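You operate a simulated robot arm through the tools that you are given. There is no shell and no other tool. Be economical: measure what you need, move in short steps, check, and stop when the job is done.

Carry out the task below with a simulated robot arm. There is one attempt and no reset: what you move stays moved.

## Task
Swap the empty core on the pay-off pin for the small orange spool and set the drag to 4.
Fine: switch the rewind bench off first; the core goes on the core peg; the other spools, dials, clamp lever and lock pin stay.

The check looks at the end state, three seconds after you hand in, the way a careful person would. Anything else that was tipped, shoved, dropped, spilled or broken makes it a failure.

## Robot
A 7-joint arm with a two-finger parallel gripper, fixed in place. Base frame: the origin is at the foot of the arm, x ahead of it, y to its left, z up. Units: mm, rad, N and s.
Its first joint turns from -2.601 to 2.601 rad. Payload 3.43 kg.
The TCP is the grasp point between the finger pads, 30 mm short of the fingertips. In the tool frame z runs along the fingers and y along their closing line. The gripper opens to 94 mm. The fingers are 28 mm wide and 10 mm thick; the gripper's body (50 by 96 mm) begins 55 mm behind the TCP.
Orientation is told as [roll, pitch, yaw] about the base's x, y, z axes, in that order, counted from this pose: with the fingers straight down and closing along the base's y, the tool's x points along the base's -x, its y along +y and its z along -z.

## Interface
- The arm moves only by the tool move_arm. Its argument "series" is a list of rows, each a list of 7 numbers: the shift along the tool's x, y, z in mm, then the turn, a rotation vector about the tool's x, y, z in rad, then the opening, from 0 (shut) to 1 (fully open). In form: [[tx, ty, tz, rx, ry, rz, grip], ...]. A call has 1 to 20 rows; each row is the pose to reach, as a shift and turn from the pose commanded when the call began, along the tool's axes at that moment. Each row takes 0.2 s and may step no farther than 50 mm and 0.15 rad from the row before; otherwise, or with a gripper value out of range, the whole call is refused. Where a pose cannot be reached the arm comes as near as it can. A force on the tool above 90 N (or 10 N above the force at the start of the call, whichever is more), or a blocked arm, ends the call early, and 0.2 s more pass. Each finger travels about 45 mm/s and halts on what it meets, pressing with about 41 N; the grip force reading is that of the motor and also rises with nothing between the fingers. The clock runs only during rows and for 0.2 s after the last one: add rows that repeat a pose to give the fingers time. The reply holds the time, the measured pose of the TCP, the force on the tool along the base axes, the opening and the grip force, in the units named above and with some noise, with the torque about the TCP (base axes, N m) and any sound that the robot's microphone picked up, and new pictures: "views" is both (left out), scene, wrist or none.
- Cameras (640 x 400 px; columns grow to the right, rows downward): "scene" is fixed at [215, 659.3, 1314.3]; the picture's right is [-0.95, -0.32, 0.00], its down [-0.14, 0.40, -0.90] and it looks along [0.29, -0.86, -0.43] (base axes); focal length 366 px, centre (320, 200). "wrist" rides on the gripper at [76, 14, -103] in the tool frame; the picture's right is [-0.18, 0.98, 0.00], its down [-0.75, -0.14, -0.64] and it looks along [-0.63, -0.12, 0.77] (tool axes); focal length 243 px, centre (320, 200). There is no depth. A picture from a camera that has moved, and an enlarged one, comes with that camera's place and axes in the base frame and with its lens. The place of the scene camera against the robot may be out by one fixed shift of up to 12 mm in any direction.
- zoom(camera, box): a new picture of the part [left, top, right, bottom] of that camera's present view, enlarged. The clock stands still meanwhile.
- hand_in(): hands the job in; it is judged then, once.

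Go step by step. Nothing tells you positions but the pictures and the camera data: compare them with the known pose of the tool, close in by small moves and look again before you grip or let go. The budget is 120 turns and 200 pictures, counting those below and the enlarged ones. Unless the task says otherwise, let go and move clear before handing in, and close with one line.

The tools are called after "Emit:" as name(argument=value, ...) on one line, values as JSON. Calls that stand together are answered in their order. move_arm: Moves the arm, as the interface text tells. Its arguments: {"type":"object","properties":{"series":{"type":"array","items":{"type":"array","items":{"type":"number"}}},"views":{"type":"string","enum":["both","scene","wrist","none"]}},"required":["series"]} The other tools are called the same way: zoom (camera, box) takes an enlarged picture of a part of a camera's view; hand_in () hands the job in.

At the start:

```text
time: 0.0
tool_pos: [543.4, -486.4, 1021.9]
tcp_rot: [0.0, -0.002, -0.002]
wrist_force: [-0.4, -0.5, -1.0]
torque: [-0.07, -0.02, -0.01]
opening: 93.9
finger_force: 0.0
```

scene: 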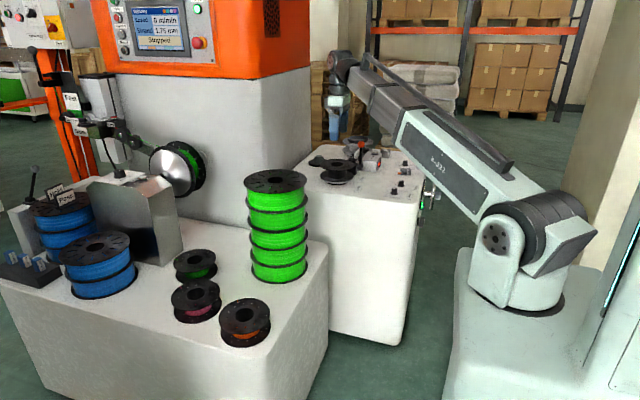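
wrist: 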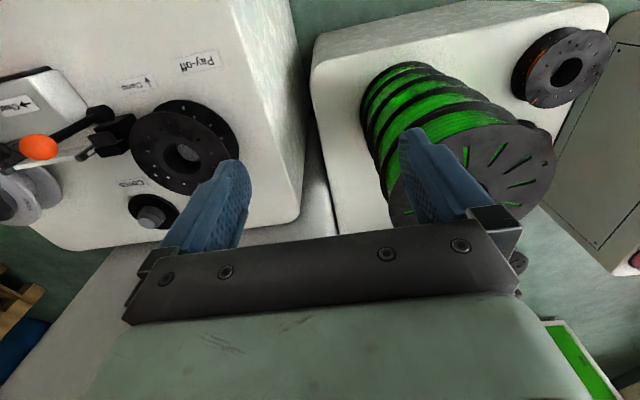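

I see a bench with the pay-off pin, a core peg and dials on the right, and small spools (green, magenta, orange) on the left table. I'll zoom in for details first.

Emit:
zoom(camera="scene", box=[290, 120, 450, 220])

Emit:
zoom(camera="scene", box=[150, 160, 330, 360])

Emit:
zoom(camera="wrist", box=[0, 30, 300, 260])

Emit:
zoom(camera="scene", box=[0, 0, 220, 140])

```text
4.00 times, centred on (370, 170) of scene
camera zoom: at [215.0, 659.3, 1314.3], right [-0.95, -0.32, 0.0], down [-0.14, 0.4, -0.9], along [0.29, -0.86, -0.43], focal length 1466 px, centre (120, 320)
```

zoom: 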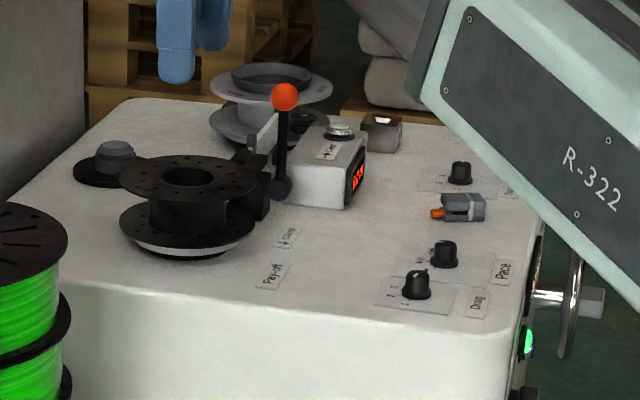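

```text
2.00 times, centred on (240, 260) of scene
camera zoom: at [215.0, 659.3, 1314.3], right [-0.95, -0.32, 0.0], down [-0.14, 0.4, -0.9], along [0.29, -0.86, -0.43], focal length 733 px, centre (480, 80)
```

zoom: 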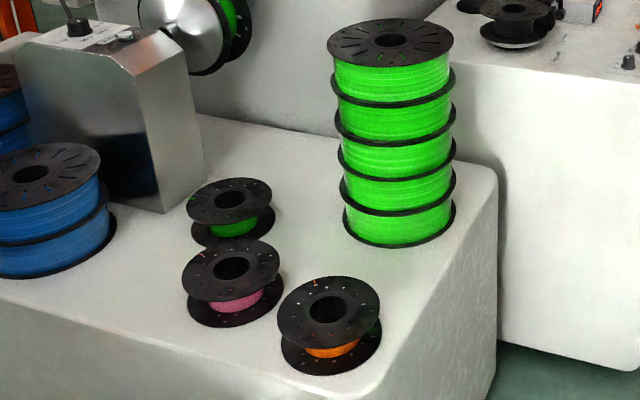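

```text
1.74 times, centred on (150, 145) of wrist
camera zoom: at [467.6, -472.9, 1123.9], right [0.19, 0.98, 0.0], down [0.75, -0.14, 0.64], along [0.63, -0.12, -0.77], focal length 422 px, centre (616, 296)
```

zoom: 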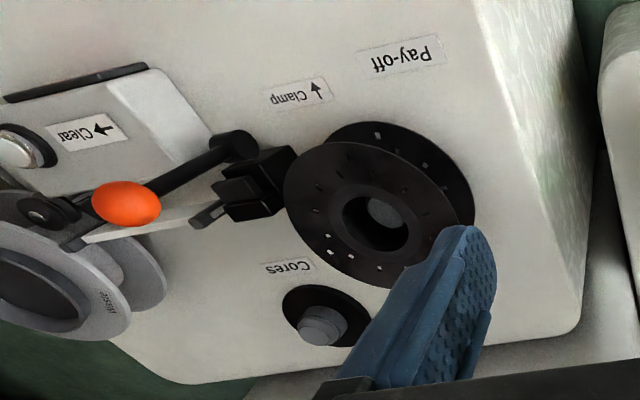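

```text
2.86 times, centred on (110, 70) of scene
camera zoom: at [215.0, 659.3, 1314.3], right [-0.95, -0.32, 0.0], down [-0.14, 0.4, -0.9], along [0.29, -0.86, -0.43], focal length 1047 px, centre (920, 571)
```

zoom: 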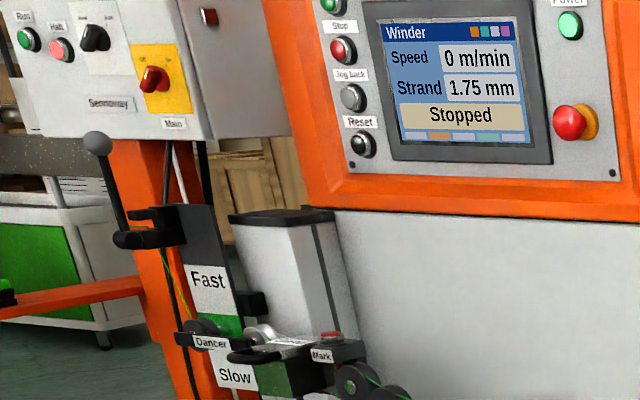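

The core is near (595,-689,~815) and the orange spool near (668,-27,~600). I'll look more closely at the dials and the front-face switches.

Emit:
zoom(camera="scene", box=[380, 150, 460, 220])

Emit:
zoom(camera="scene", box=[310, 140, 390, 190])

Emit:
move_arm(series=[[45, 0, 0, 0, 0, 0, 1], [90, 0, 0, 0, 0, 0, 1], [130, -30, 0, 0, 0, 0, 1], [160, -60, 0, 0, 0, 0, 1], [160, -90, 0, 0, 0, 0, 1]])

```text
5.71 times, centred on (420, 185) of scene
camera zoom: at [215.0, 659.3, 1314.3], right [-0.95, -0.32, 0.0], down [-0.14, 0.4, -0.9], along [0.29, -0.86, -0.43], focal length 2094 px, centre (-251, 286)
```

zoom: 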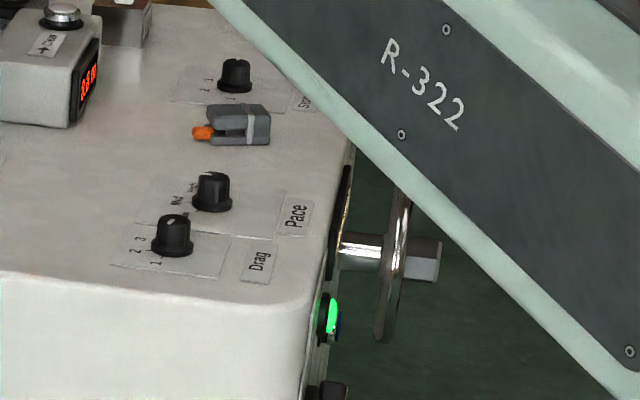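

```text
8.00 times, centred on (350, 165) of scene
camera zoom: at [215.0, 659.3, 1314.3], right [-0.95, -0.32, 0.0], down [-0.14, 0.4, -0.9], along [0.29, -0.86, -0.43], focal length 2932 px, centre (80, 480)
```

zoom: 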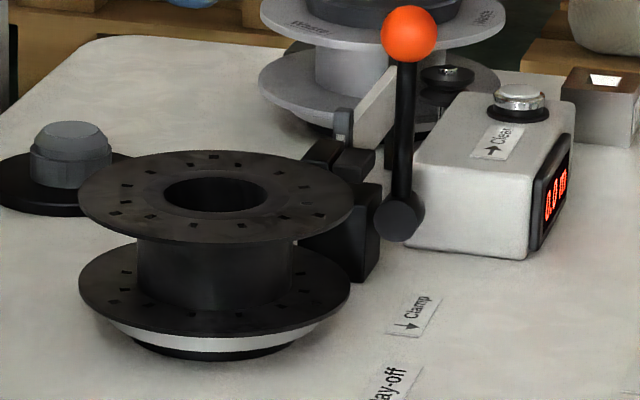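

```text
time: 1.2
tool_pos: [383.0, -576.4, 1021.7]
tcp_rot: [0.0, 0.0, 0.002]
wrist_force: [-0.3, 0.4, 1.0]
torque: [0.0, -0.01, 0.01]
opening: 94.0
finger_force: 0.1
camera wrist: at [307.1, -563.7, 1123.8], right [0.18, 0.98, 0.0], down [0.75, -0.14, 0.64], along [0.63, -0.12, -0.77], focal length 243 px, centre (320, 200)
```

scene: 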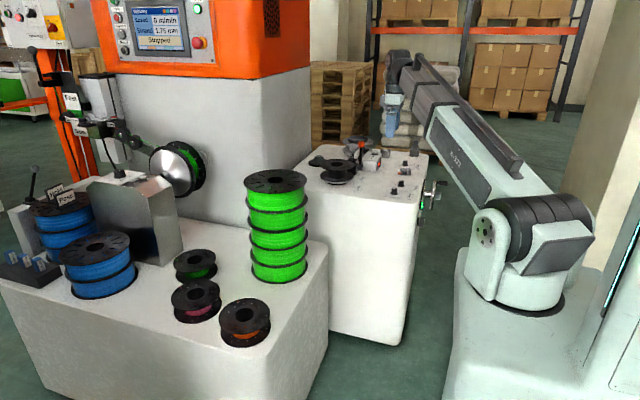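
wrist: 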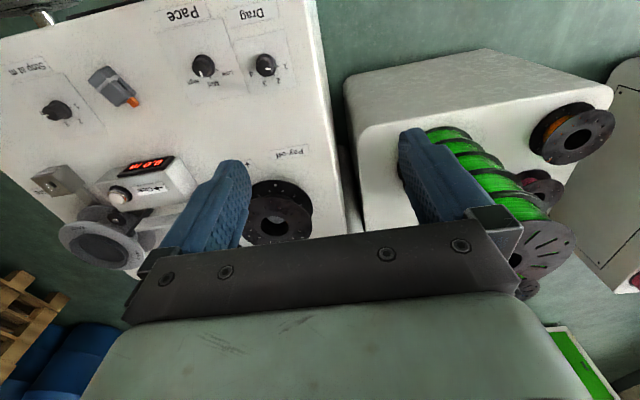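

The wrist camera sees the whole panel. I'll zoom on the drag dial and the lock pin.

Emit:
zoom(camera="wrist", box=[150, 0, 310, 100])

Emit:
zoom(camera="scene", box=[385, 130, 465, 230])

```text
4.00 times, centred on (230, 50) of wrist
camera zoom: at [307.1, -563.7, 1123.8], right [0.18, 0.98, 0.0], down [0.75, -0.14, 0.64], along [0.63, -0.12, -0.77], focal length 970 px, centre (680, 800)
```

zoom: 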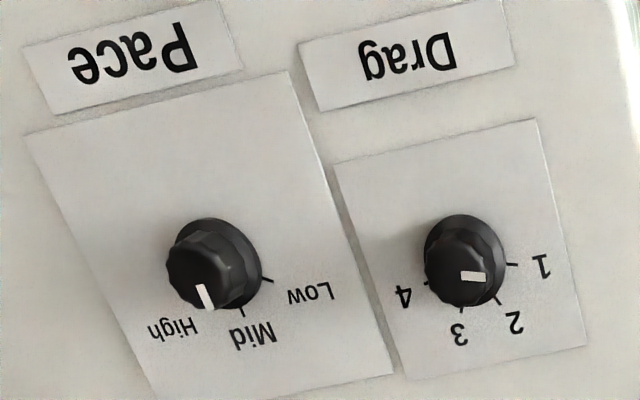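

```text
4.00 times, centred on (425, 180) of scene
camera zoom: at [215.0, 659.3, 1314.3], right [-0.95, -0.32, 0.0], down [-0.14, 0.4, -0.9], along [0.29, -0.86, -0.43], focal length 1466 px, centre (-100, 280)
```

zoom: 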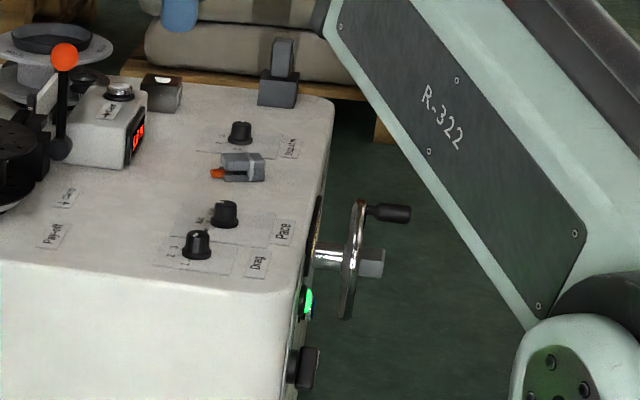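

Drag dial is now at 1, with 2-3-4 running clockwise from above. Next I'll view the front face (-x side) to find the bench's power switch.

Emit:
move_arm(series=[[45, 0, 20, 0, -0.1, 0, 1], [90, 0, 45, 0, -0.2, 0, 1], [135, -10, 70, 0, -0.3, 0, 1], [180, -20, 95, 0, -0.4, 0, 1], [225, -24, 115, 0, -0.5, 0, 1], [233, -24, 122, 0, -0.5, 0, 1]])

```text
refused: row 2 steps farther than a row can; nothing moved
```

Emit:
move_arm(series=[[40, 0, 20, 0, -0.1, 0, 1], [80, 0, 40, 0, -0.2, 0, 1], [120, -10, 60, 0, -0.3, 0, 1], [160, -20, 80, 0, -0.4, 0, 1], [200, -24, 100, 0, -0.5, 0, 1], [233, -24, 122, 0, -0.5, 0, 1]])

```text
time: 2.6
tool_pos: [150.4, -600.8, 897.7]
tcp_rot: [-0.002, -0.503, 0.001]
wrist_force: [-0.4, 0.0, -0.3]
torque: [0.0, 0.01, -0.03]
opening: 94.0
finger_force: 0.0
camera wrist: at [34.8, -587.0, 951.9], right [0.16, 0.98, 0.09], down [0.35, -0.14, 0.93], along [0.92, -0.12, -0.37], focal length 243 px, centre (320, 200)
```

scene: 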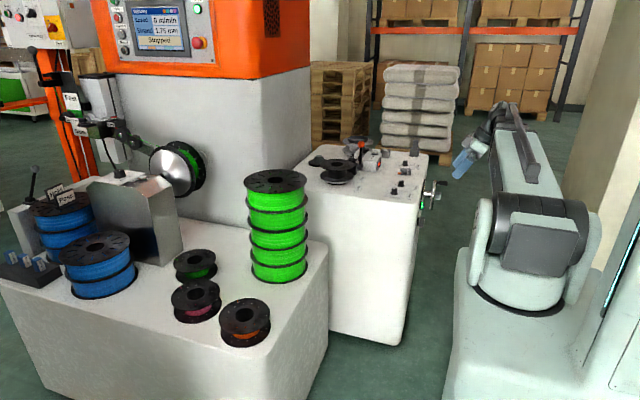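
wrist: 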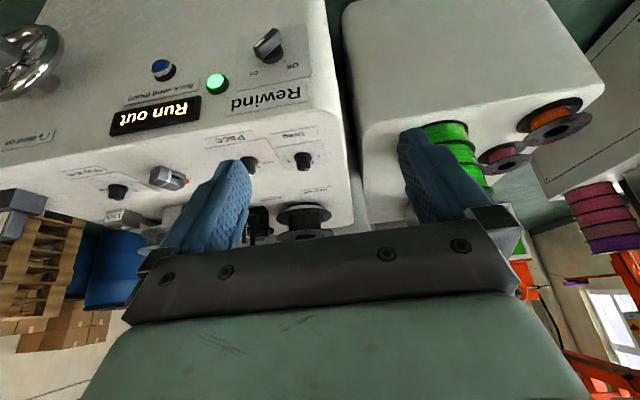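

Emit:
zoom(camera="wrist", box=[90, 10, 330, 150])

Emit:
zoom(camera="wrist", box=[220, 10, 330, 80])

Emit:
zoom(camera="scene", box=[310, 125, 440, 240])

```text
2.67 times, centred on (210, 80) of wrist
camera zoom: at [34.8, -587.0, 951.9], right [0.16, 0.98, 0.09], down [0.35, -0.14, 0.93], along [0.92, -0.12, -0.37], focal length 647 px, centre (613, 520)
```

zoom: 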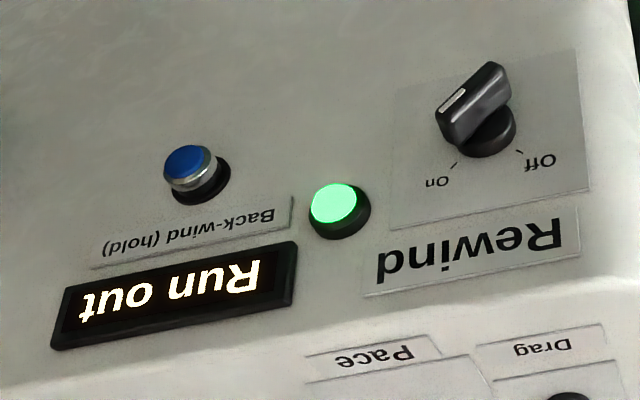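

```text
5.71 times, centred on (275, 45) of wrist
camera zoom: at [34.8, -587.0, 951.9], right [0.16, 0.98, 0.09], down [0.35, -0.14, 0.93], along [0.92, -0.12, -0.37], focal length 1386 px, centre (577, 1086)
```

zoom: 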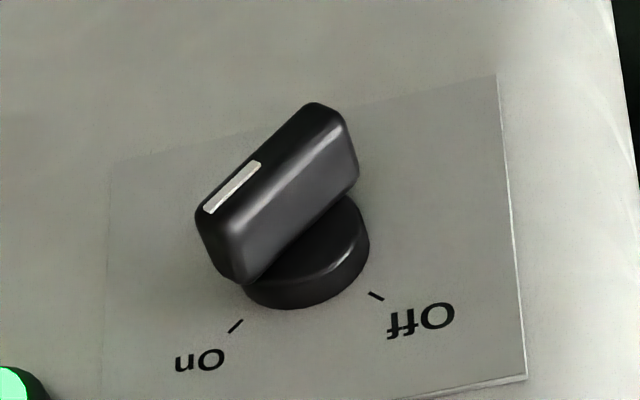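

```text
3.48 times, centred on (375, 182) of scene
camera zoom: at [215.0, 659.3, 1314.3], right [-0.95, -0.32, 0.0], down [-0.14, 0.4, -0.9], along [0.29, -0.86, -0.43], focal length 1275 px, centre (129, 261)
```

zoom: 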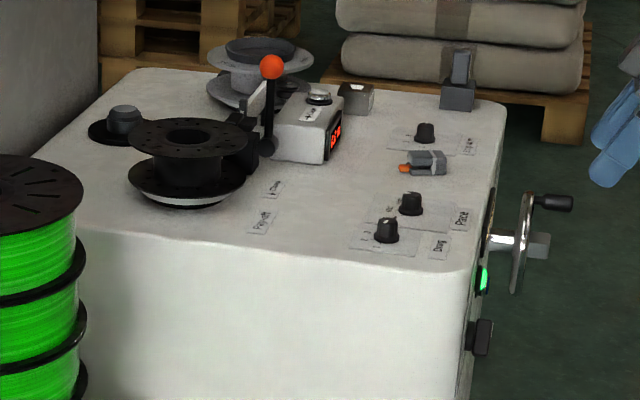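

The bench switch "Rewind" is a rotary blade at about (240,-662,640), pointing up-right to On; Off is 90° counter-clockwise. I'll bring the tool horizontal in front of it.

Emit:
move_arm(series=[[14, -6, 15, 0, -0.107, 0, 0.9], [28, -12, 30, 0, -0.214, 0, 0.8], [42, -18, 45, 0, -0.32, 0, 0.7], [56, -24, 60, 0, -0.427, 0, 0.6], [70, -31, 75, 0, -0.534, 0, 0.6], [84, -37, 90, 0, -0.641, 0, 0.6], [98, -43, 105, 0, -0.748, 0, 0.6], [112, -49, 120, 0, -0.854, 0, 0.6], [125, -55, 135, 0, -0.961, 0, 0.6], [139, -61, 149, 0, -1.068, 0, 0.6]])

```text
time: 4.8
tool_pos: [98.7, -662.2, 702.3]
tcp_rot: [-1.262, -1.568, 1.261]
wrist_force: [-0.6, 1.0, 0.1]
torque: [0.01, 0.02, -0.02]
opening: 56.3
finger_force: 0.1
camera wrist: at [-2.7, -647.9, 625.4], right [0.0, 0.98, 0.18], down [-0.64, -0.14, 0.75], along [0.77, -0.12, 0.63], focal length 243 px, centre (320, 200)
```

scene: 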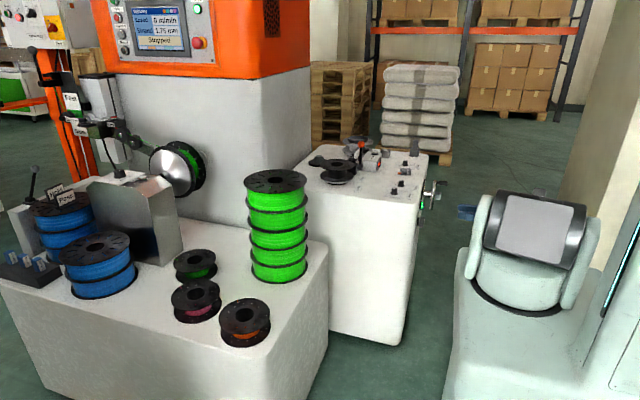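
wrist: 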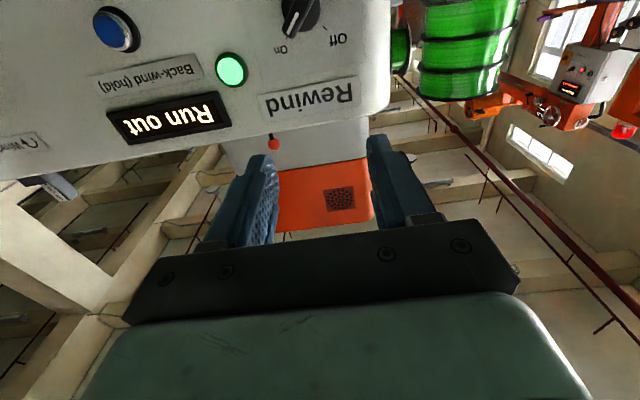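

Emit:
zoom(camera="wrist", box=[220, 0, 380, 100])

Emit:
move_arm(series=[[15, 0, 0, 0, 0, 0.13, 0.6], [30, 0, 0, 0, 0, 0.26, 0.6], [45, 0, 0, 0, 0, 0.39, 0.6], [60, -3, 0, 0, 0, 0.52, 0.6], [70, -4, 0, 0, 0, 0.65, 0.6], [70, -4, 0, 0, 0, 0.785, 0.6]])

```text
4.00 times, centred on (300, 50) of wrist
camera zoom: at [-2.7, -647.9, 625.4], right [0.0, 0.98, 0.18], down [-0.64, -0.14, 0.75], along [0.77, -0.12, 0.63], focal length 970 px, centre (400, 800)
```

zoom: 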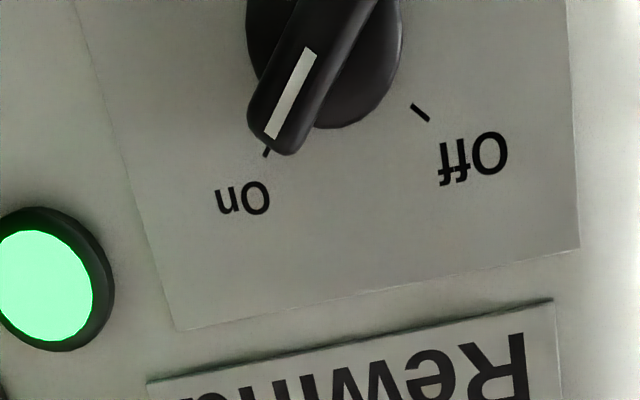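

```text
time: 6.2
tool_pos: [99.7, -665.0, 631.9]
tcp_rot: [1.57, -0.784, -1.572]
wrist_force: [-0.6, 0.7, 0.0]
torque: [0.01, 0.02, -0.01]
opening: 56.4
finger_force: 0.0
camera wrist: at [-2.4, -601.5, 587.9], right [0.0, 0.56, 0.83], down [-0.64, -0.63, 0.43], along [0.77, -0.53, 0.36], focal length 243 px, centre (320, 200)
```

scene: 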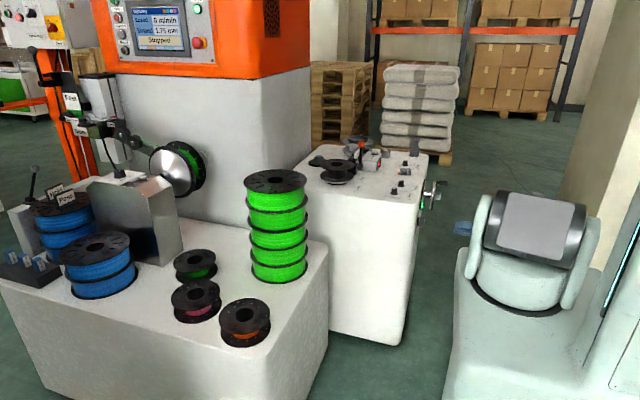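
wrist: 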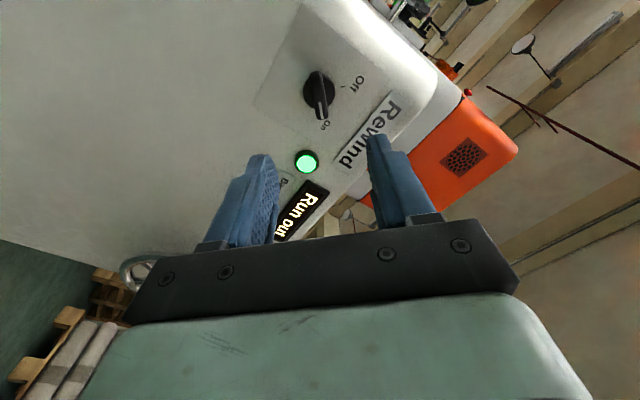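

The knob is in line with the gripper (axis near y -664, z 630). Advancing along the tool axis.

Emit:
move_arm(series=[[0, 0, 30, 0, 0, 0, 0.6], [0, 0, 60, 0, 0, 0, 0.6], [0, 0, 90, 0, 0, 0, 0.6], [0, 0, 105, 0, 0, 0, 0.6]])

```text
time: 7.2
tool_pos: [205.1, -666.5, 632.0]
tcp_rot: [1.567, -0.785, -1.57]
wrist_force: [0.6, 0.1, 0.4]
torque: [0.04, -0.03, 0.02]
opening: 56.4
finger_force: 0.0
camera wrist: at [103.0, -602.4, 587.7], right [0.0, 0.57, 0.82], down [-0.64, -0.63, 0.43], along [0.77, -0.53, 0.36], focal length 243 px, centre (320, 200)
```

scene: 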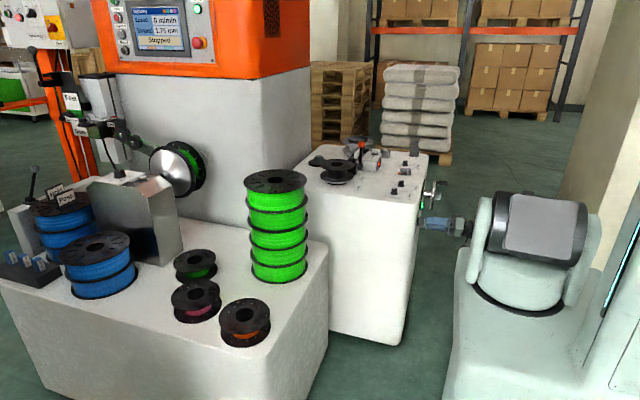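
wrist: 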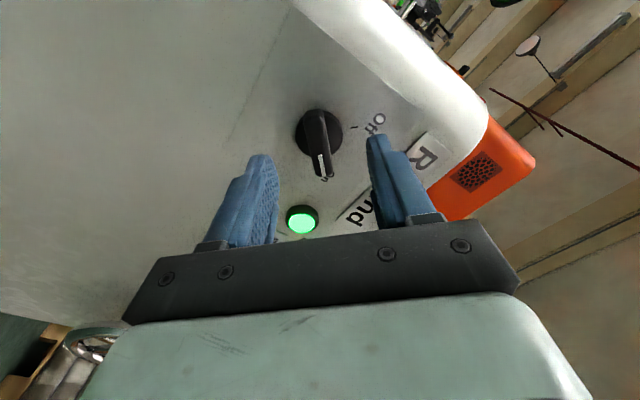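

Emit:
move_arm(series=[[1, 2, 15, 0, 0, 0, 0.6], [2, 1, 27, 0, 0, 0, 0.6]], views="wrist")

```text
time: 7.8
tool_pos: [231.0, -664.0, 630.7]
tcp_rot: [1.569, -0.786, -1.571]
wrist_force: [-0.5, -0.5, -0.9]
torque: [0.03, 0.0, 0.02]
opening: 56.4
finger_force: 0.0
camera wrist: at [130.1, -600.2, 586.9], right [0.0, 0.57, 0.82], down [-0.64, -0.63, 0.43], along [0.77, -0.53, 0.36], focal length 243 px, centre (320, 200)
```

wrist: 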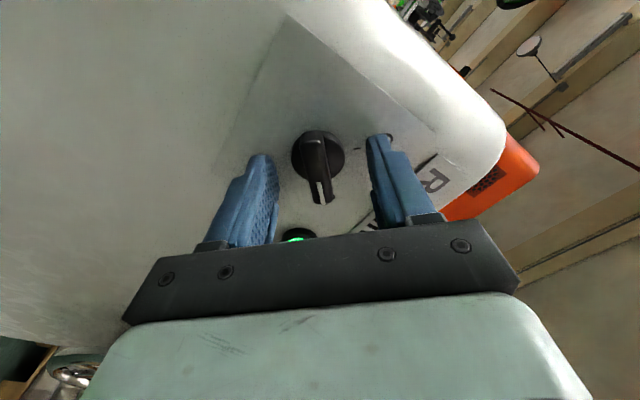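

Emit:
move_arm(series=[[0, 0, 4, 0, 0, 0, 0.6], [0, 0, 8, 0, 0, 0, 0.6], [0, 0, 8, 0, 0, 0, 0.4], [0, 0, 8, 0, 0, 0, 0.2], [0, 0, 8, 0, 0, 0, 0.1], [0, 0, 8, 0, 0, 0, 0.08]], views="wrist")

```text
time: 9.2
tool_pos: [239.5, -663.8, 629.9]
tcp_rot: [1.565, -0.784, -1.569]
wrist_force: [4.3, -10.8, -11.8]
torque: [0.02, 0.21, -0.4]
opening: 33.6
finger_force: 45.1
camera wrist: at [138.0, -600.8, 585.9], right [0.0, 0.56, 0.83], down [-0.64, -0.63, 0.44], along [0.77, -0.53, 0.36], focal length 243 px, centre (320, 200)
```

wrist: 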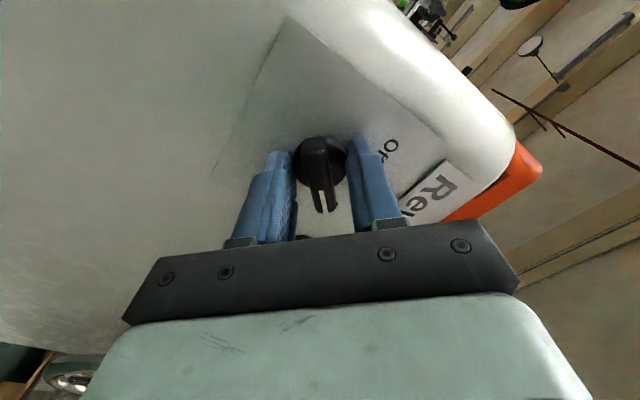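

The fingers closed on the round base (33.6 mm) rather than the blade; I'll open, back off 10 mm and regrip.

Emit:
move_arm(series=[[0, 0, 0, 0, 0, 0, 0.6], [0, 0, 0, 0, 0, 0, 0.6], [0, 0, -11, 0, 0, 0, 0.6], [0, 0, -11, 0, 0, 0, 0.4], [0, 0, -11, 0, 0, 0, 0.2], [0, 0, -11, 0, 0, 0, 0.1], [0, 0, -11, 0, 0, 0, 0.1]], views="wrist")

```text
time: 10.8
tool_pos: [228.7, -663.3, 630.5]
tcp_rot: [1.568, -0.788, -1.572]
wrist_force: [-0.6, -4.9, -6.8]
torque: [0.01, 0.21, -0.01]
opening: 14.3
finger_force: 4.2
camera wrist: at [126.6, -600.4, 586.2], right [0.0, 0.57, 0.82], down [-0.64, -0.63, 0.44], along [0.77, -0.53, 0.36], focal length 243 px, centre (320, 200)
```

wrist: 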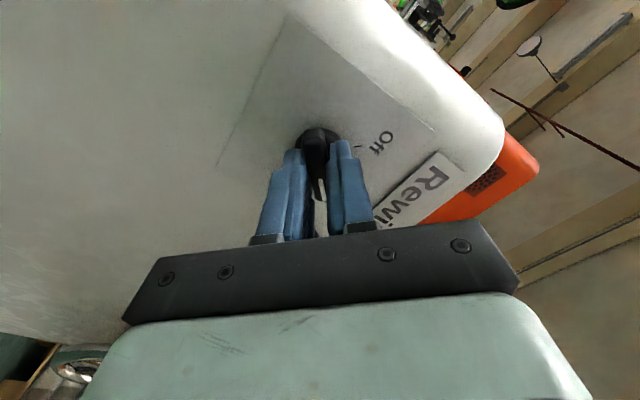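

Now on the blade (14 mm). Close firmly and turn -90° about the tool axis.

Emit:
move_arm(series=[[0, 0, 0, 0, 0, 0, 0.05], [0, 0, 0, 0, 0, -0.13, 0.05], [0, 0, 0, 0, 0, -0.26, 0.05], [0, 0, 0, 0, 0, -0.39, 0.05], [0, 0, 0, 0, 0, -0.52, 0.05], [0, 0, 0, 0, 0, -0.65, 0.05], [0, 0, 0, 0, 0, -0.79, 0.05], [0, 0, 0, 0, 0, -0.92, 0.05], [0, 0, 0, 0, 0, -1.05, 0.05], [0, 0, 0, 0, 0, -1.18, 0.05], [0, 0, 0, 0, 0, -1.31, 0.05], [0, 0, 0, 0, 0, -1.44, 0.05], [0, 0, 0, 0, 0, -1.57, 0.05]])

```text
time: 13.6
tool_pos: [228.7, -663.7, 629.1]
tcp_rot: [-1.565, -0.784, 1.559]
wrist_force: [-4.7, -24.0, -19.4]
torque: [0.11, 0.07, 0.01]
opening: 12.6
finger_force: 45.6
camera wrist: at [126.0, -709.2, 566.1], right [0.0, 0.82, -0.57], down [-0.64, 0.44, 0.64], along [0.77, 0.36, 0.53], focal length 243 px, centre (320, 200)
```

scene: 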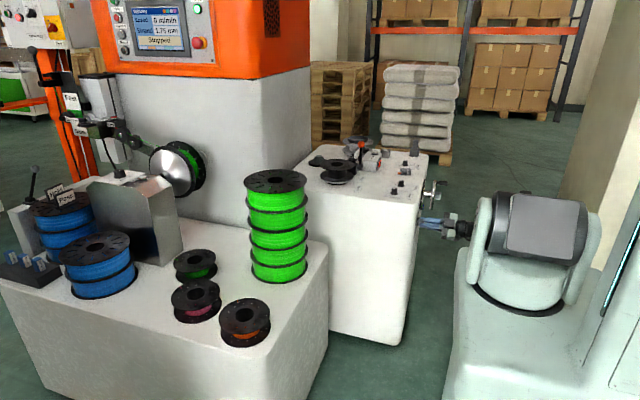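
wrist: 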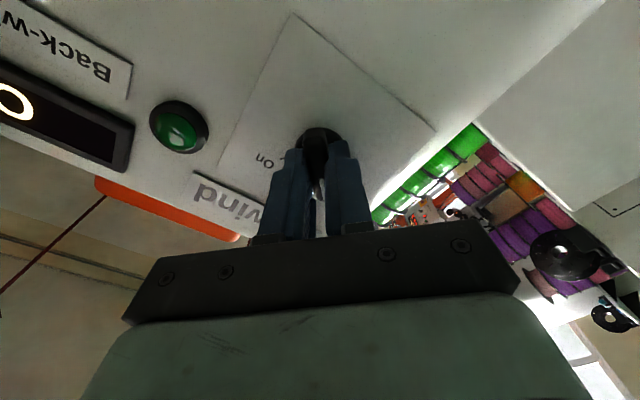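

The green lamp is out, so the bench is off. Release and back straight out.

Emit:
move_arm(series=[[0, 0, 0, 0, 0, 0, 0.3], [0, 0, 0, 0, 0, 0, 0.6], [0, 0, 0, 0, 0, 0, 0.6], [0, 0, -40, 0, 0, 0, 0.6], [0, 0, -80, 0, 0, 0, 0.6], [0, 0, -120, 0, 0, 0, 0.6]], views="wrist")

```text
time: 15.0
tool_pos: [108.7, -662.9, 632.0]
tcp_rot: [-1.568, -0.785, 1.569]
wrist_force: [-0.7, 0.5, -0.8]
torque: [0.0, 0.0, -0.01]
opening: 56.4
finger_force: 0.0
camera wrist: at [6.5, -707.4, 567.5], right [0.0, 0.83, -0.56], down [-0.64, 0.43, 0.63], along [0.77, 0.36, 0.53], focal length 243 px, centre (320, 200)
```

wrist: 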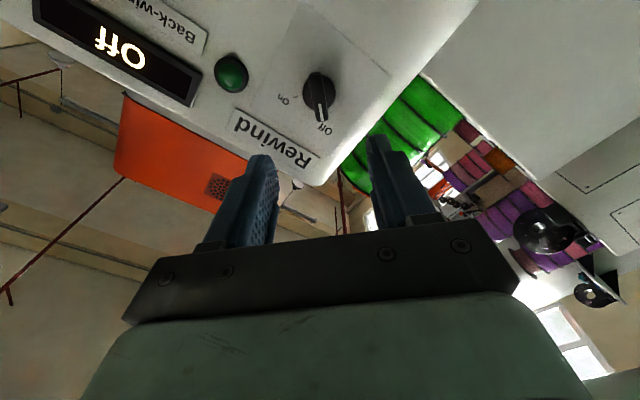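

Display shows "Off". Now rise and bring the tool back to vertical to look at the dial and pay-off from above.

Emit:
move_arm(series=[[-24, -24, -5, 0, 0, 0.1, 0.6], [-48, -48, -10, 0, 0, 0.2, 0.6], [-72, -72, -15, 0, 0, 0.3, 0.6], [-96, -96, -20, 0, 0, 0.4, 0.6], [-120, -120, -20, 0, 0, 0.5, 0.6], [-144, -144, -20, 0, 0, 0.6, 0.6], [-168, -168, -20, 0, 0, 0.7, 0.6], [-192, -192, -20, 0, 0, 0.785, 0.6]], views="none")

Emit:
move_arm(series=[[-5, 0, 17, 0, 0.13, 0, 0.6], [-10, 0, 34, 0, 0.26, 0, 0.6], [-15, 0, 51, 0, 0.39, 0, 0.6], [-20, 0, 68, 0, 0.52, 0, 0.6], [-25, 0, 85, 0, 0.65, 0, 0.6], [-30, 0, 102, 0, 0.78, 0, 0.6], [-35, 0, 119, 0, 0.91, 0, 0.6], [-40, 0, 136, 0, 1.04, 0, 0.6], [-40, 0, 153, 0, 1.17, 0, 0.6], [-40, 0, 170, 0, 1.3, 0, 0.6], [-40, 0, 187, 0, 1.43, 0, 0.6], [-40, 0, 204, 0, 1.57, 0, 0.6]])

```text
time: 16.8
tool_pos: [88.8, -662.8, 902.1]
tcp_rot: [0.818, -1.567, -0.818]
wrist_force: [0.5, -0.7, 0.1]
torque: [0.0, 0.0, 0.0]
opening: 56.4
finger_force: 0.3
```

```text
time: 19.4
tool_pos: [292.4, -662.8, 941.6]
tcp_rot: [0.0, 0.004, -0.002]
wrist_force: [0.8, -0.3, 0.8]
torque: [-0.01, -0.01, -0.01]
opening: 56.5
finger_force: 0.0
camera wrist: at [217.8, -649.4, 1044.4], right [0.19, 0.98, 0.0], down [0.76, -0.14, 0.64], along [0.63, -0.12, -0.77], focal length 243 px, centre (320, 200)
```

scene: 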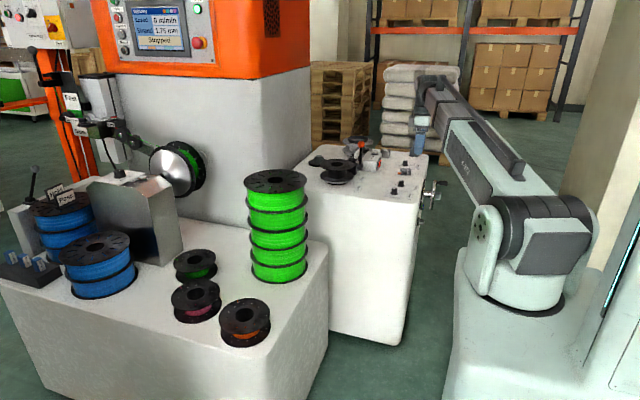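
wrist: 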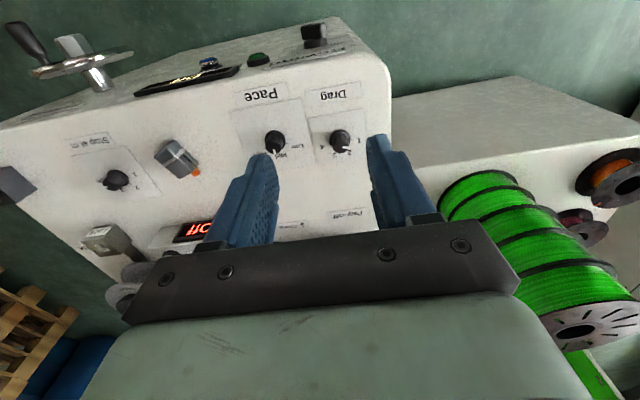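

Emit:
zoom(camera="wrist", box=[300, 90, 380, 170])

Emit:
zoom(camera="wrist", box=[60, 120, 220, 220])

```text
5.00 times, centred on (340, 130) of wrist
camera zoom: at [217.8, -649.4, 1044.4], right [0.19, 0.98, 0.0], down [0.76, -0.14, 0.64], along [0.63, -0.12, -0.77], focal length 1213 px, centre (220, 550)
```

zoom: 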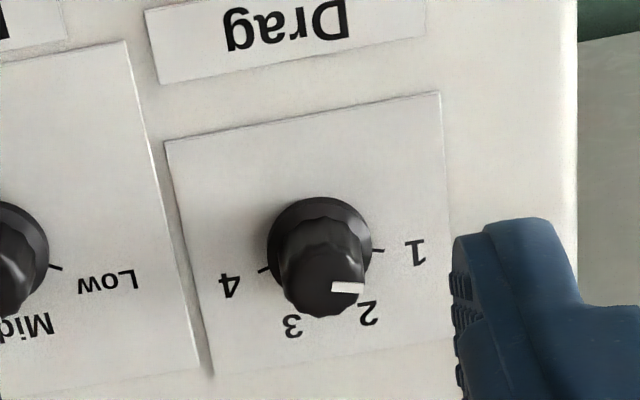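

```text
4.00 times, centred on (140, 170) of wrist
camera zoom: at [217.8, -649.4, 1044.4], right [0.19, 0.98, 0.0], down [0.76, -0.14, 0.64], along [0.63, -0.12, -0.77], focal length 970 px, centre (1040, 320)
```

zoom: 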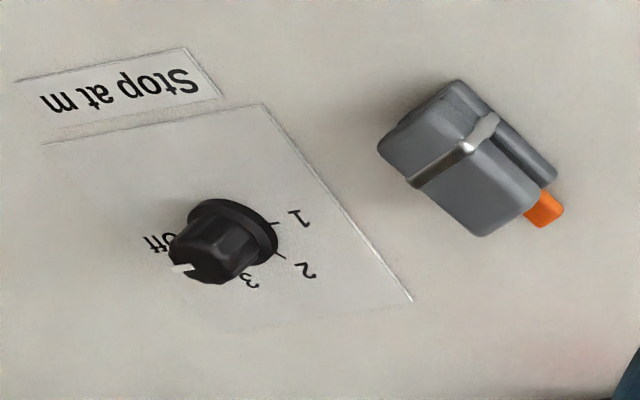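

Drag knob near (367,-651), marks 1→4 span about 150° clockwise. Moving above it for a closer measurement.

Emit:
move_arm(series=[[-25, 4, 40, 0, 0, 0, 0.6], [-50, 8, 80, 0, 0, 0, 0.6], [-75, 12, 120, 0, 0, 0, 0.6]], views="wrist")

```text
time: 20.2
tool_pos: [367.1, -650.4, 821.9]
tcp_rot: [0.0, 0.001, -0.002]
wrist_force: [-0.3, 0.0, 1.0]
torque: [0.0, 0.0, 0.0]
opening: 56.6
finger_force: 0.1
camera wrist: at [292.0, -636.9, 924.3], right [0.19, 0.98, 0.0], down [0.75, -0.14, 0.64], along [0.63, -0.12, -0.77], focal length 243 px, centre (320, 200)
```

wrist: 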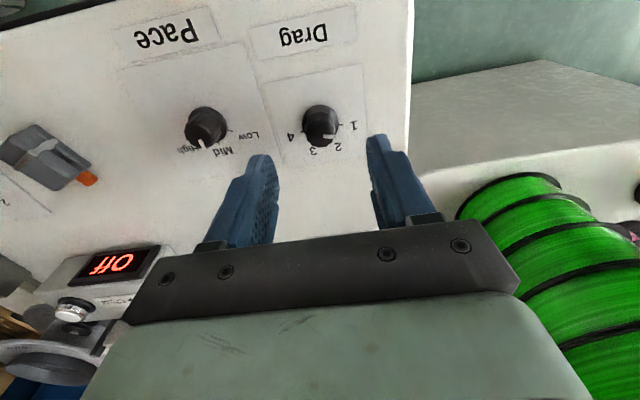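

Emit:
move_arm(series=[[-2, -1, 20, 0, 0, 0, 0.6], [-3, -2, 42, 0, 0, 0, 0.6]], views="wrist")

```text
time: 20.8
tool_pos: [371.1, -653.9, 779.0]
tcp_rot: [0.002, 0.004, -0.002]
wrist_force: [0.2, 0.2, -0.3]
torque: [0.0, 0.02, 0.02]
opening: 56.2
finger_force: 0.0
camera wrist: at [295.5, -639.7, 882.4], right [0.19, 0.98, 0.0], down [0.75, -0.14, 0.64], along [0.63, -0.12, -0.77], focal length 243 px, centre (320, 200)
```

wrist: 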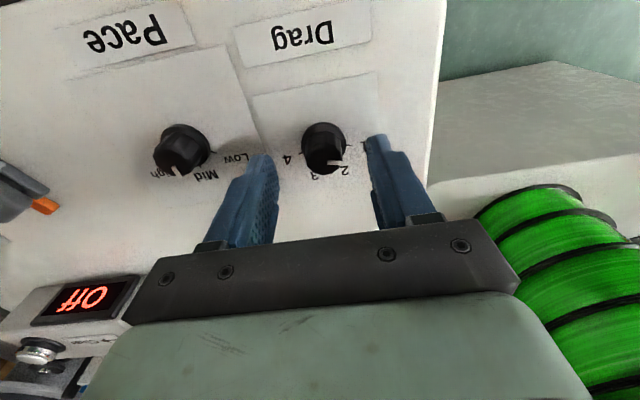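

Rotating the tool to the start angle for the turn; the camera then views from the side and fixes the knob's x.

Emit:
move_arm(series=[[0, 2, 0, 0, 0, -0.14, 0.6], [0, 2, 0, 0, 0, -0.28, 0.6], [0, 2, 0, 0, 0, -0.42, 0.6], [0, 2, 0, 0, 0, -0.56, 0.6], [0, 2, 0, 0, 0, -0.7, 0.6], [0, 2, 0, 0, 0, -0.84, 0.6], [0, 2, 0, 0, 0, -0.98, 0.6], [0, 2, 0, 0, 0, -1.12, 0.6], [0, 2, 0, 0, 0, -1.26, 0.6], [0, 2, 0, 0, 0, -1.31, 0.6]], views="wrist")

```text
time: 23.0
tool_pos: [371.1, -651.6, 779.6]
tcp_rot: [0.001, -0.001, 1.31]
wrist_force: [-0.7, -0.2, -0.2]
torque: [0.02, 0.0, 0.02]
opening: 56.5
finger_force: 0.0
camera wrist: at [338.6, -722.2, 882.7], right [-0.9, 0.43, 0.0], down [0.33, 0.69, 0.64], along [0.28, 0.58, -0.77], focal length 243 px, centre (320, 200)
```

wrist: 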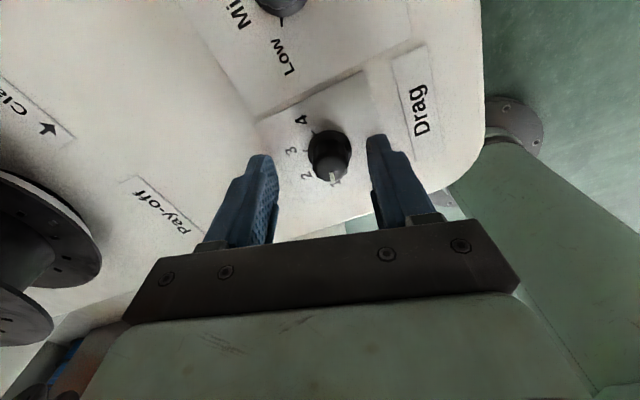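

Knob top is at (366.5,-650,756), bench top ~737. Shift to centre, lower 6 mm and close gently.

Emit:
move_arm(series=[[0, 4.8, 0, 0, 0, 0, 0.6], [0, 4.8, 6, 0, 0, 0, 0.6], [0, 4.8, 6, 0, 0, 0, 0.5], [0, 4.8, 6, 0, 0, 0, 0.4], [0, 4.8, 6, 0, 0, 0, 0.35]], views="wrist")

```text
time: 24.2
tool_pos: [364.8, -650.3, 774.3]
tcp_rot: [0.001, 0.001, 1.307]
wrist_force: [0.4, 0.7, -0.2]
torque: [-0.02, 0.0, 0.0]
opening: 33.0
finger_force: 0.1
camera wrist: at [333.8, -720.8, 876.8], right [-0.9, 0.43, 0.0], down [0.33, 0.69, 0.64], along [0.28, 0.58, -0.77], focal length 243 px, centre (320, 200)
```

wrist: 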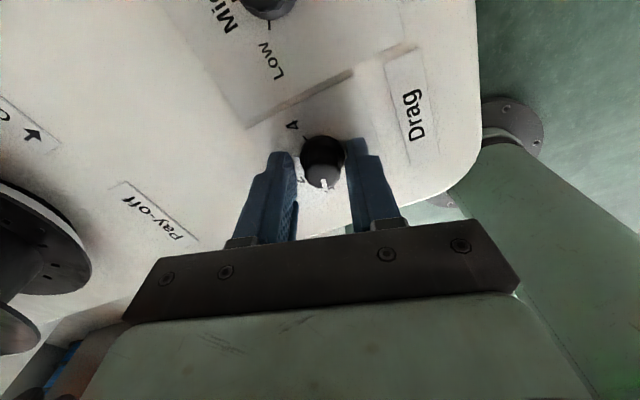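

Emit:
move_arm(series=[[0, 0, 0, 0, 0, 0, 0.25], [0, 0, 0, 0, 0, 0, 0.2], [0, 0, 0, 0, 0, 0, 0.2]], views="wrist")

```text
time: 25.0
tool_pos: [365.4, -649.2, 774.0]
tcp_rot: [0.002, -0.001, 1.308]
wrist_force: [-8.7, 2.2, -0.9]
torque: [0.08, 0.22, 0.01]
opening: 23.2
finger_force: 3.7
camera wrist: at [333.3, -720.6, 876.8], right [-0.9, 0.43, 0.0], down [0.33, 0.69, 0.64], along [0.28, 0.58, -0.77], focal length 243 px, centre (320, 200)
```

wrist: 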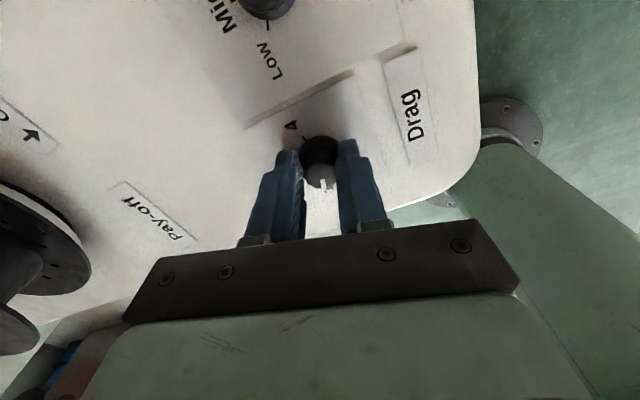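

Gripped at 23 mm. Squeeze and turn clockwise 150° (+2.62 about tool z).

Emit:
move_arm(series=[[0, 0, 0, 0, 0, 0, 0.12], [0, 0, 0, 0, 0, 0.145, 0.12], [0, 0, 0, 0, 0, 0.29, 0.12], [0, 0, 0, 0, 0, 0.436, 0.12], [0, 0, 0, 0, 0, 0.582, 0.12], [0, 0, 0, 0, 0, 0.727, 0.12], [0, 0, 0, 0, 0, 0.873, 0.12], [0, 0, 0, 0, 0, 1.018, 0.12], [0, 0, 0, 0, 0, 1.164, 0.12], [0, 0, 0, 0, 0, 1.309, 0.12], [0, 0, 0, 0, 0, 1.455, 0.12], [0, 0, 0, 0, 0, 1.6, 0.12], [0, 0, 0, 0, 0, 1.745, 0.12], [0, 0, 0, 0, 0, 1.89, 0.12], [0, 0, 0, 0, 0, 2.036, 0.12], [0, 0, 0, 0, 0, 2.182, 0.12], [0, 0, 0, 0, 0, 2.327, 0.12], [0, 0, 0, 0, 0, 2.473, 0.12], [0, 0, 0, 0, 0, 2.618, 0.12], [0, 0, 0, 0, 0, 2.618, 0.12]], views="wrist")

```text
time: 29.2
tool_pos: [364.7, -650.1, 774.5]
tcp_rot: [-0.004, 0.001, -1.312]
wrist_force: [-24.4, 0.1, -2.3]
torque: [0.59, 0.83, 0.14]
opening: 21.7
finger_force: 44.8
camera wrist: at [360.6, -573.8, 876.7], right [1.0, 0.07, 0.0], down [0.06, -0.76, 0.64], along [0.04, -0.64, -0.77], focal length 243 px, centre (320, 200)
```

wrist: 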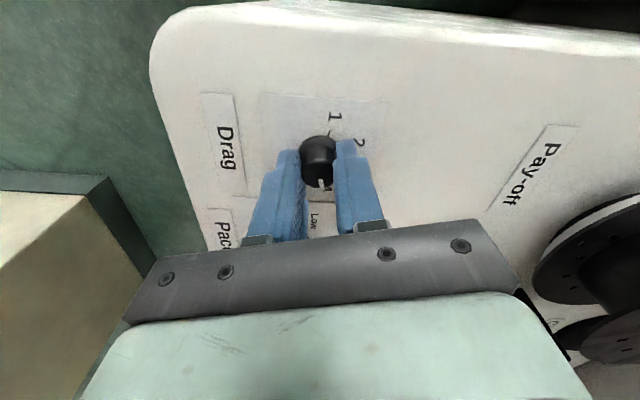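

The pointer followed. Release, lift and check the marks.

Emit:
move_arm(series=[[0, 0, 0, 0, 0, 0, 0.3], [0, 0, 0, 0, 0, 0, 0.55], [0, 0, -20, 0, 0, 0, 0.55], [0, 0, -60, 0, 0, -0.14, 0.55], [0, 0, -100, 0, 0, -0.28, 0.55], [0, 0, -120, 0, 0, -0.42, 0.55], [0, 0, -120, 0, 0, -0.56, 0.55], [0, 0, -120, 0, 0, -0.7, 0.55], [0, 0, -120, 0, 0, -0.84, 0.55], [0, 0, -120, 0, 0, -0.98, 0.55], [0, 0, -120, 0, 0, -1.12, 0.55], [0, 0, -120, 0, 0, -1.26, 0.55], [0, 0, -120, 0, 0, -1.31, 0.55]], views="none")

Emit:
zoom(camera="wrist", box=[240, 40, 400, 160])

```text
time: 32.0
tool_pos: [367.2, -650.1, 893.1]
tcp_rot: [-0.001, 0.002, 0.003]
wrist_force: [-0.4, 0.0, -0.2]
torque: [-0.01, -0.01, -0.02]
opening: 51.6
finger_force: 0.0
```

```text
3.33 times, centred on (320, 100) of wrist
camera zoom: at [291.2, -637.2, 996.6], right [0.18, 0.98, 0.0], down [0.75, -0.14, 0.64], along [0.63, -0.12, -0.77], focal length 809 px, centre (320, 533)
```

zoom: 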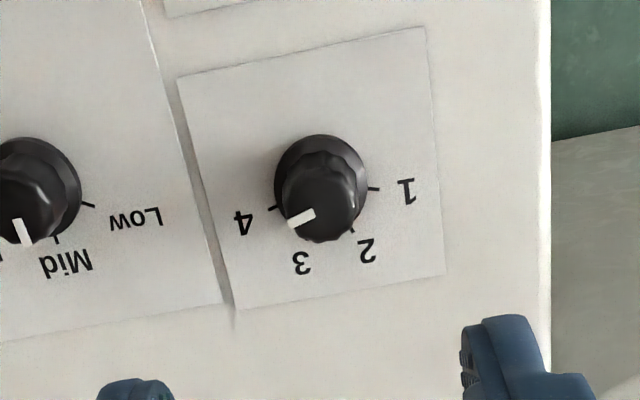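

Emit:
zoom(camera="wrist", box=[290, 60, 350, 110])

```text
8.00 times, centred on (320, 85) of wrist
camera zoom: at [291.2, -637.2, 996.6], right [0.18, 0.98, 0.0], down [0.75, -0.14, 0.64], along [0.63, -0.12, -0.77], focal length 1941 px, centre (320, 1120)
```

zoom: 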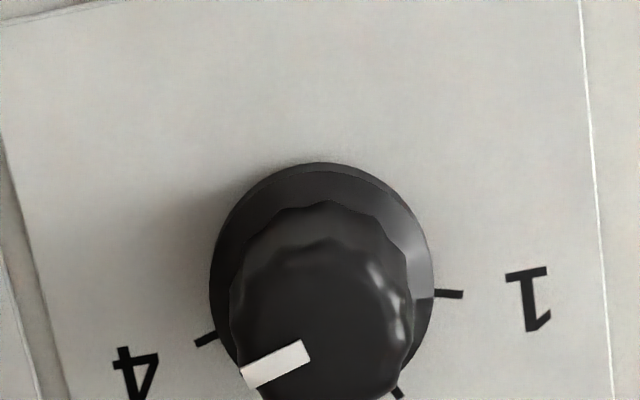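

Drag reads 4. Next, look at the pay-off pin, clamp and core peg.

Emit:
move_arm(series=[[-20, 0, -40, 0, 0, 0, 0.8], [-30, 0, -80, 0, 0, 0, 1], [-40, 0, -100, 0, 0, 0, 1]], views="wrist")

```text
time: 32.8
tool_pos: [406.2, -648.6, 995.2]
tcp_rot: [0.0, 0.0, 0.0]
wrist_force: [0.2, -0.2, 0.7]
torque: [-0.01, 0.0, 0.01]
opening: 93.6
finger_force: 0.0
camera wrist: at [331.2, -636.0, 1097.6], right [0.18, 0.98, 0.0], down [0.75, -0.14, 0.64], along [0.63, -0.12, -0.77], focal length 243 px, centre (320, 200)
```

wrist: 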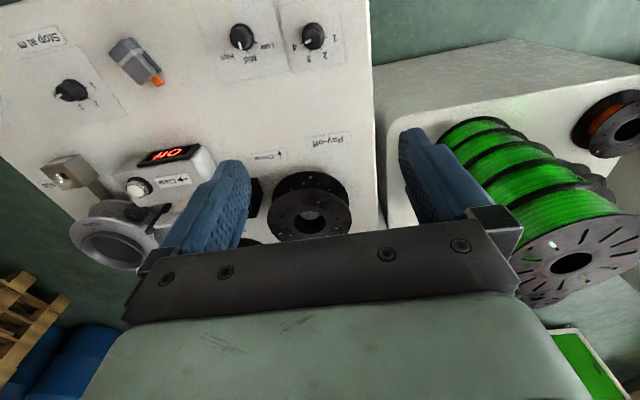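

Emit:
move_arm(series=[[-45, -5, 10, 0, 0, 0, 1], [-90, -10, 20, 0, 0, 0, 1], [-130, -20, 20, 0, 0, 0, 1], [-160, -20, 20, 0, 0, 0, 1]], views="wrist")

Emit:
zoom(camera="wrist", box=[140, 60, 380, 210])

Emit:
zoom(camera="scene", box=[310, 130, 410, 200])

```text
time: 33.8
tool_pos: [566.5, -670.8, 971.9]
tcp_rot: [0.0, 0.001, -0.002]
wrist_force: [-0.3, -0.6, 0.0]
torque: [0.01, -0.05, 0.04]
opening: 94.2
finger_force: 0.1
camera wrist: at [491.2, -656.6, 1075.9], right [0.18, 0.98, 0.0], down [0.75, -0.14, 0.64], along [0.63, -0.12, -0.77], focal length 243 px, centre (320, 200)
```

wrist: 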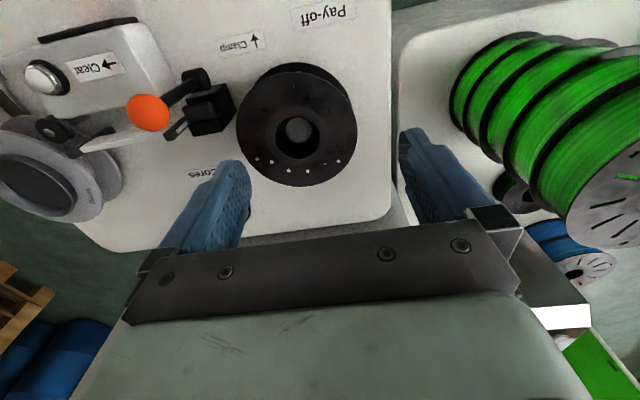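

```text
2.67 times, centred on (260, 135) of wrist
camera zoom: at [491.2, -656.6, 1075.9], right [0.18, 0.98, 0.0], down [0.75, -0.14, 0.64], along [0.63, -0.12, -0.77], focal length 647 px, centre (480, 373)
```

zoom: 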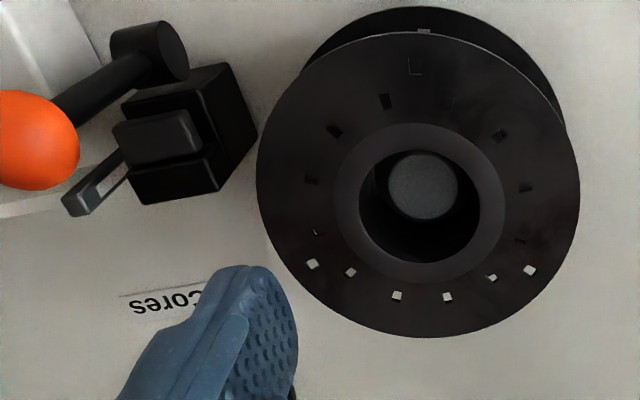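

```text
5.71 times, centred on (360, 165) of scene
camera zoom: at [215.0, 659.3, 1314.3], right [-0.95, -0.32, 0.0], down [-0.14, 0.4, -0.9], along [0.29, -0.86, -0.43], focal length 2094 px, centre (91, 400)
```

zoom: 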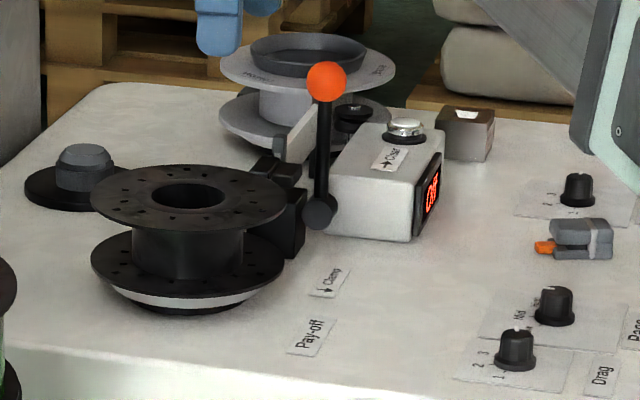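

The clamp block sits beside the core flange, lever upright; the hub hole looks ~55 mm wide with the pin's top ~20 mm below the hub rim. Closing the fingers to unblock the view of the core peg.

Emit:
move_arm(series=[[0, 0, 0, 0, 0, 0, 0.5], [0, 0, 0, 0, 0, 0, 0], [0, 0, 0, 0, 0, 0, 0], [0, 0, 0, 0, 0, 0, 0]], views="wrist")

Emit:
zoom(camera="wrist", box=[100, 100, 340, 250])

```text
time: 34.8
tool_pos: [565.0, -669.0, 972.8]
tcp_rot: [-0.001, 0.002, 0.001]
wrist_force: [-0.1, 1.0, 0.4]
torque: [0.01, 0.01, 0.01]
opening: 6.5
finger_force: 0.1
camera wrist: at [490.9, -656.4, 1076.0], right [0.18, 0.98, 0.0], down [0.75, -0.14, 0.64], along [0.63, -0.12, -0.77], focal length 243 px, centre (320, 200)
```

wrist: 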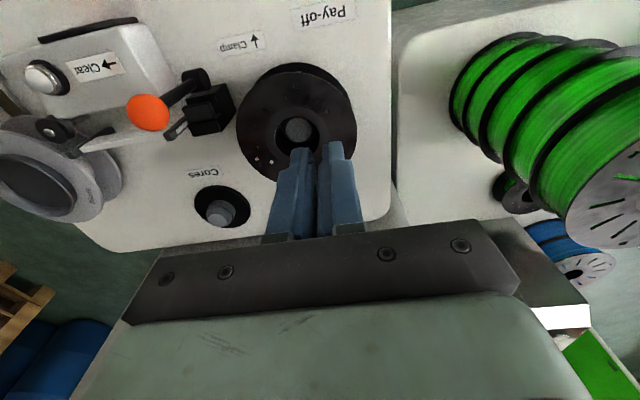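

```text
2.67 times, centred on (220, 175) of wrist
camera zoom: at [490.9, -656.4, 1076.0], right [0.18, 0.98, 0.0], down [0.75, -0.14, 0.64], along [0.63, -0.12, -0.77], focal length 647 px, centre (587, 267)
```

zoom: 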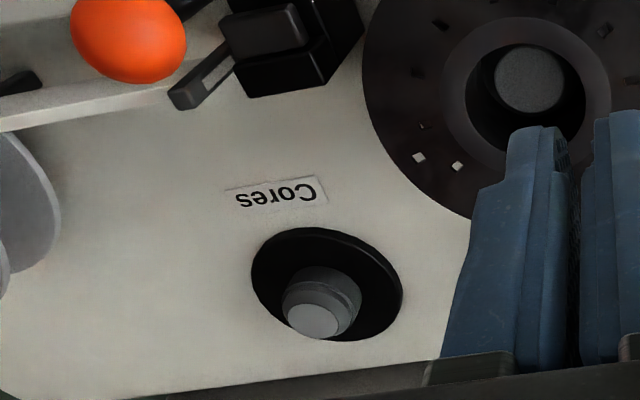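

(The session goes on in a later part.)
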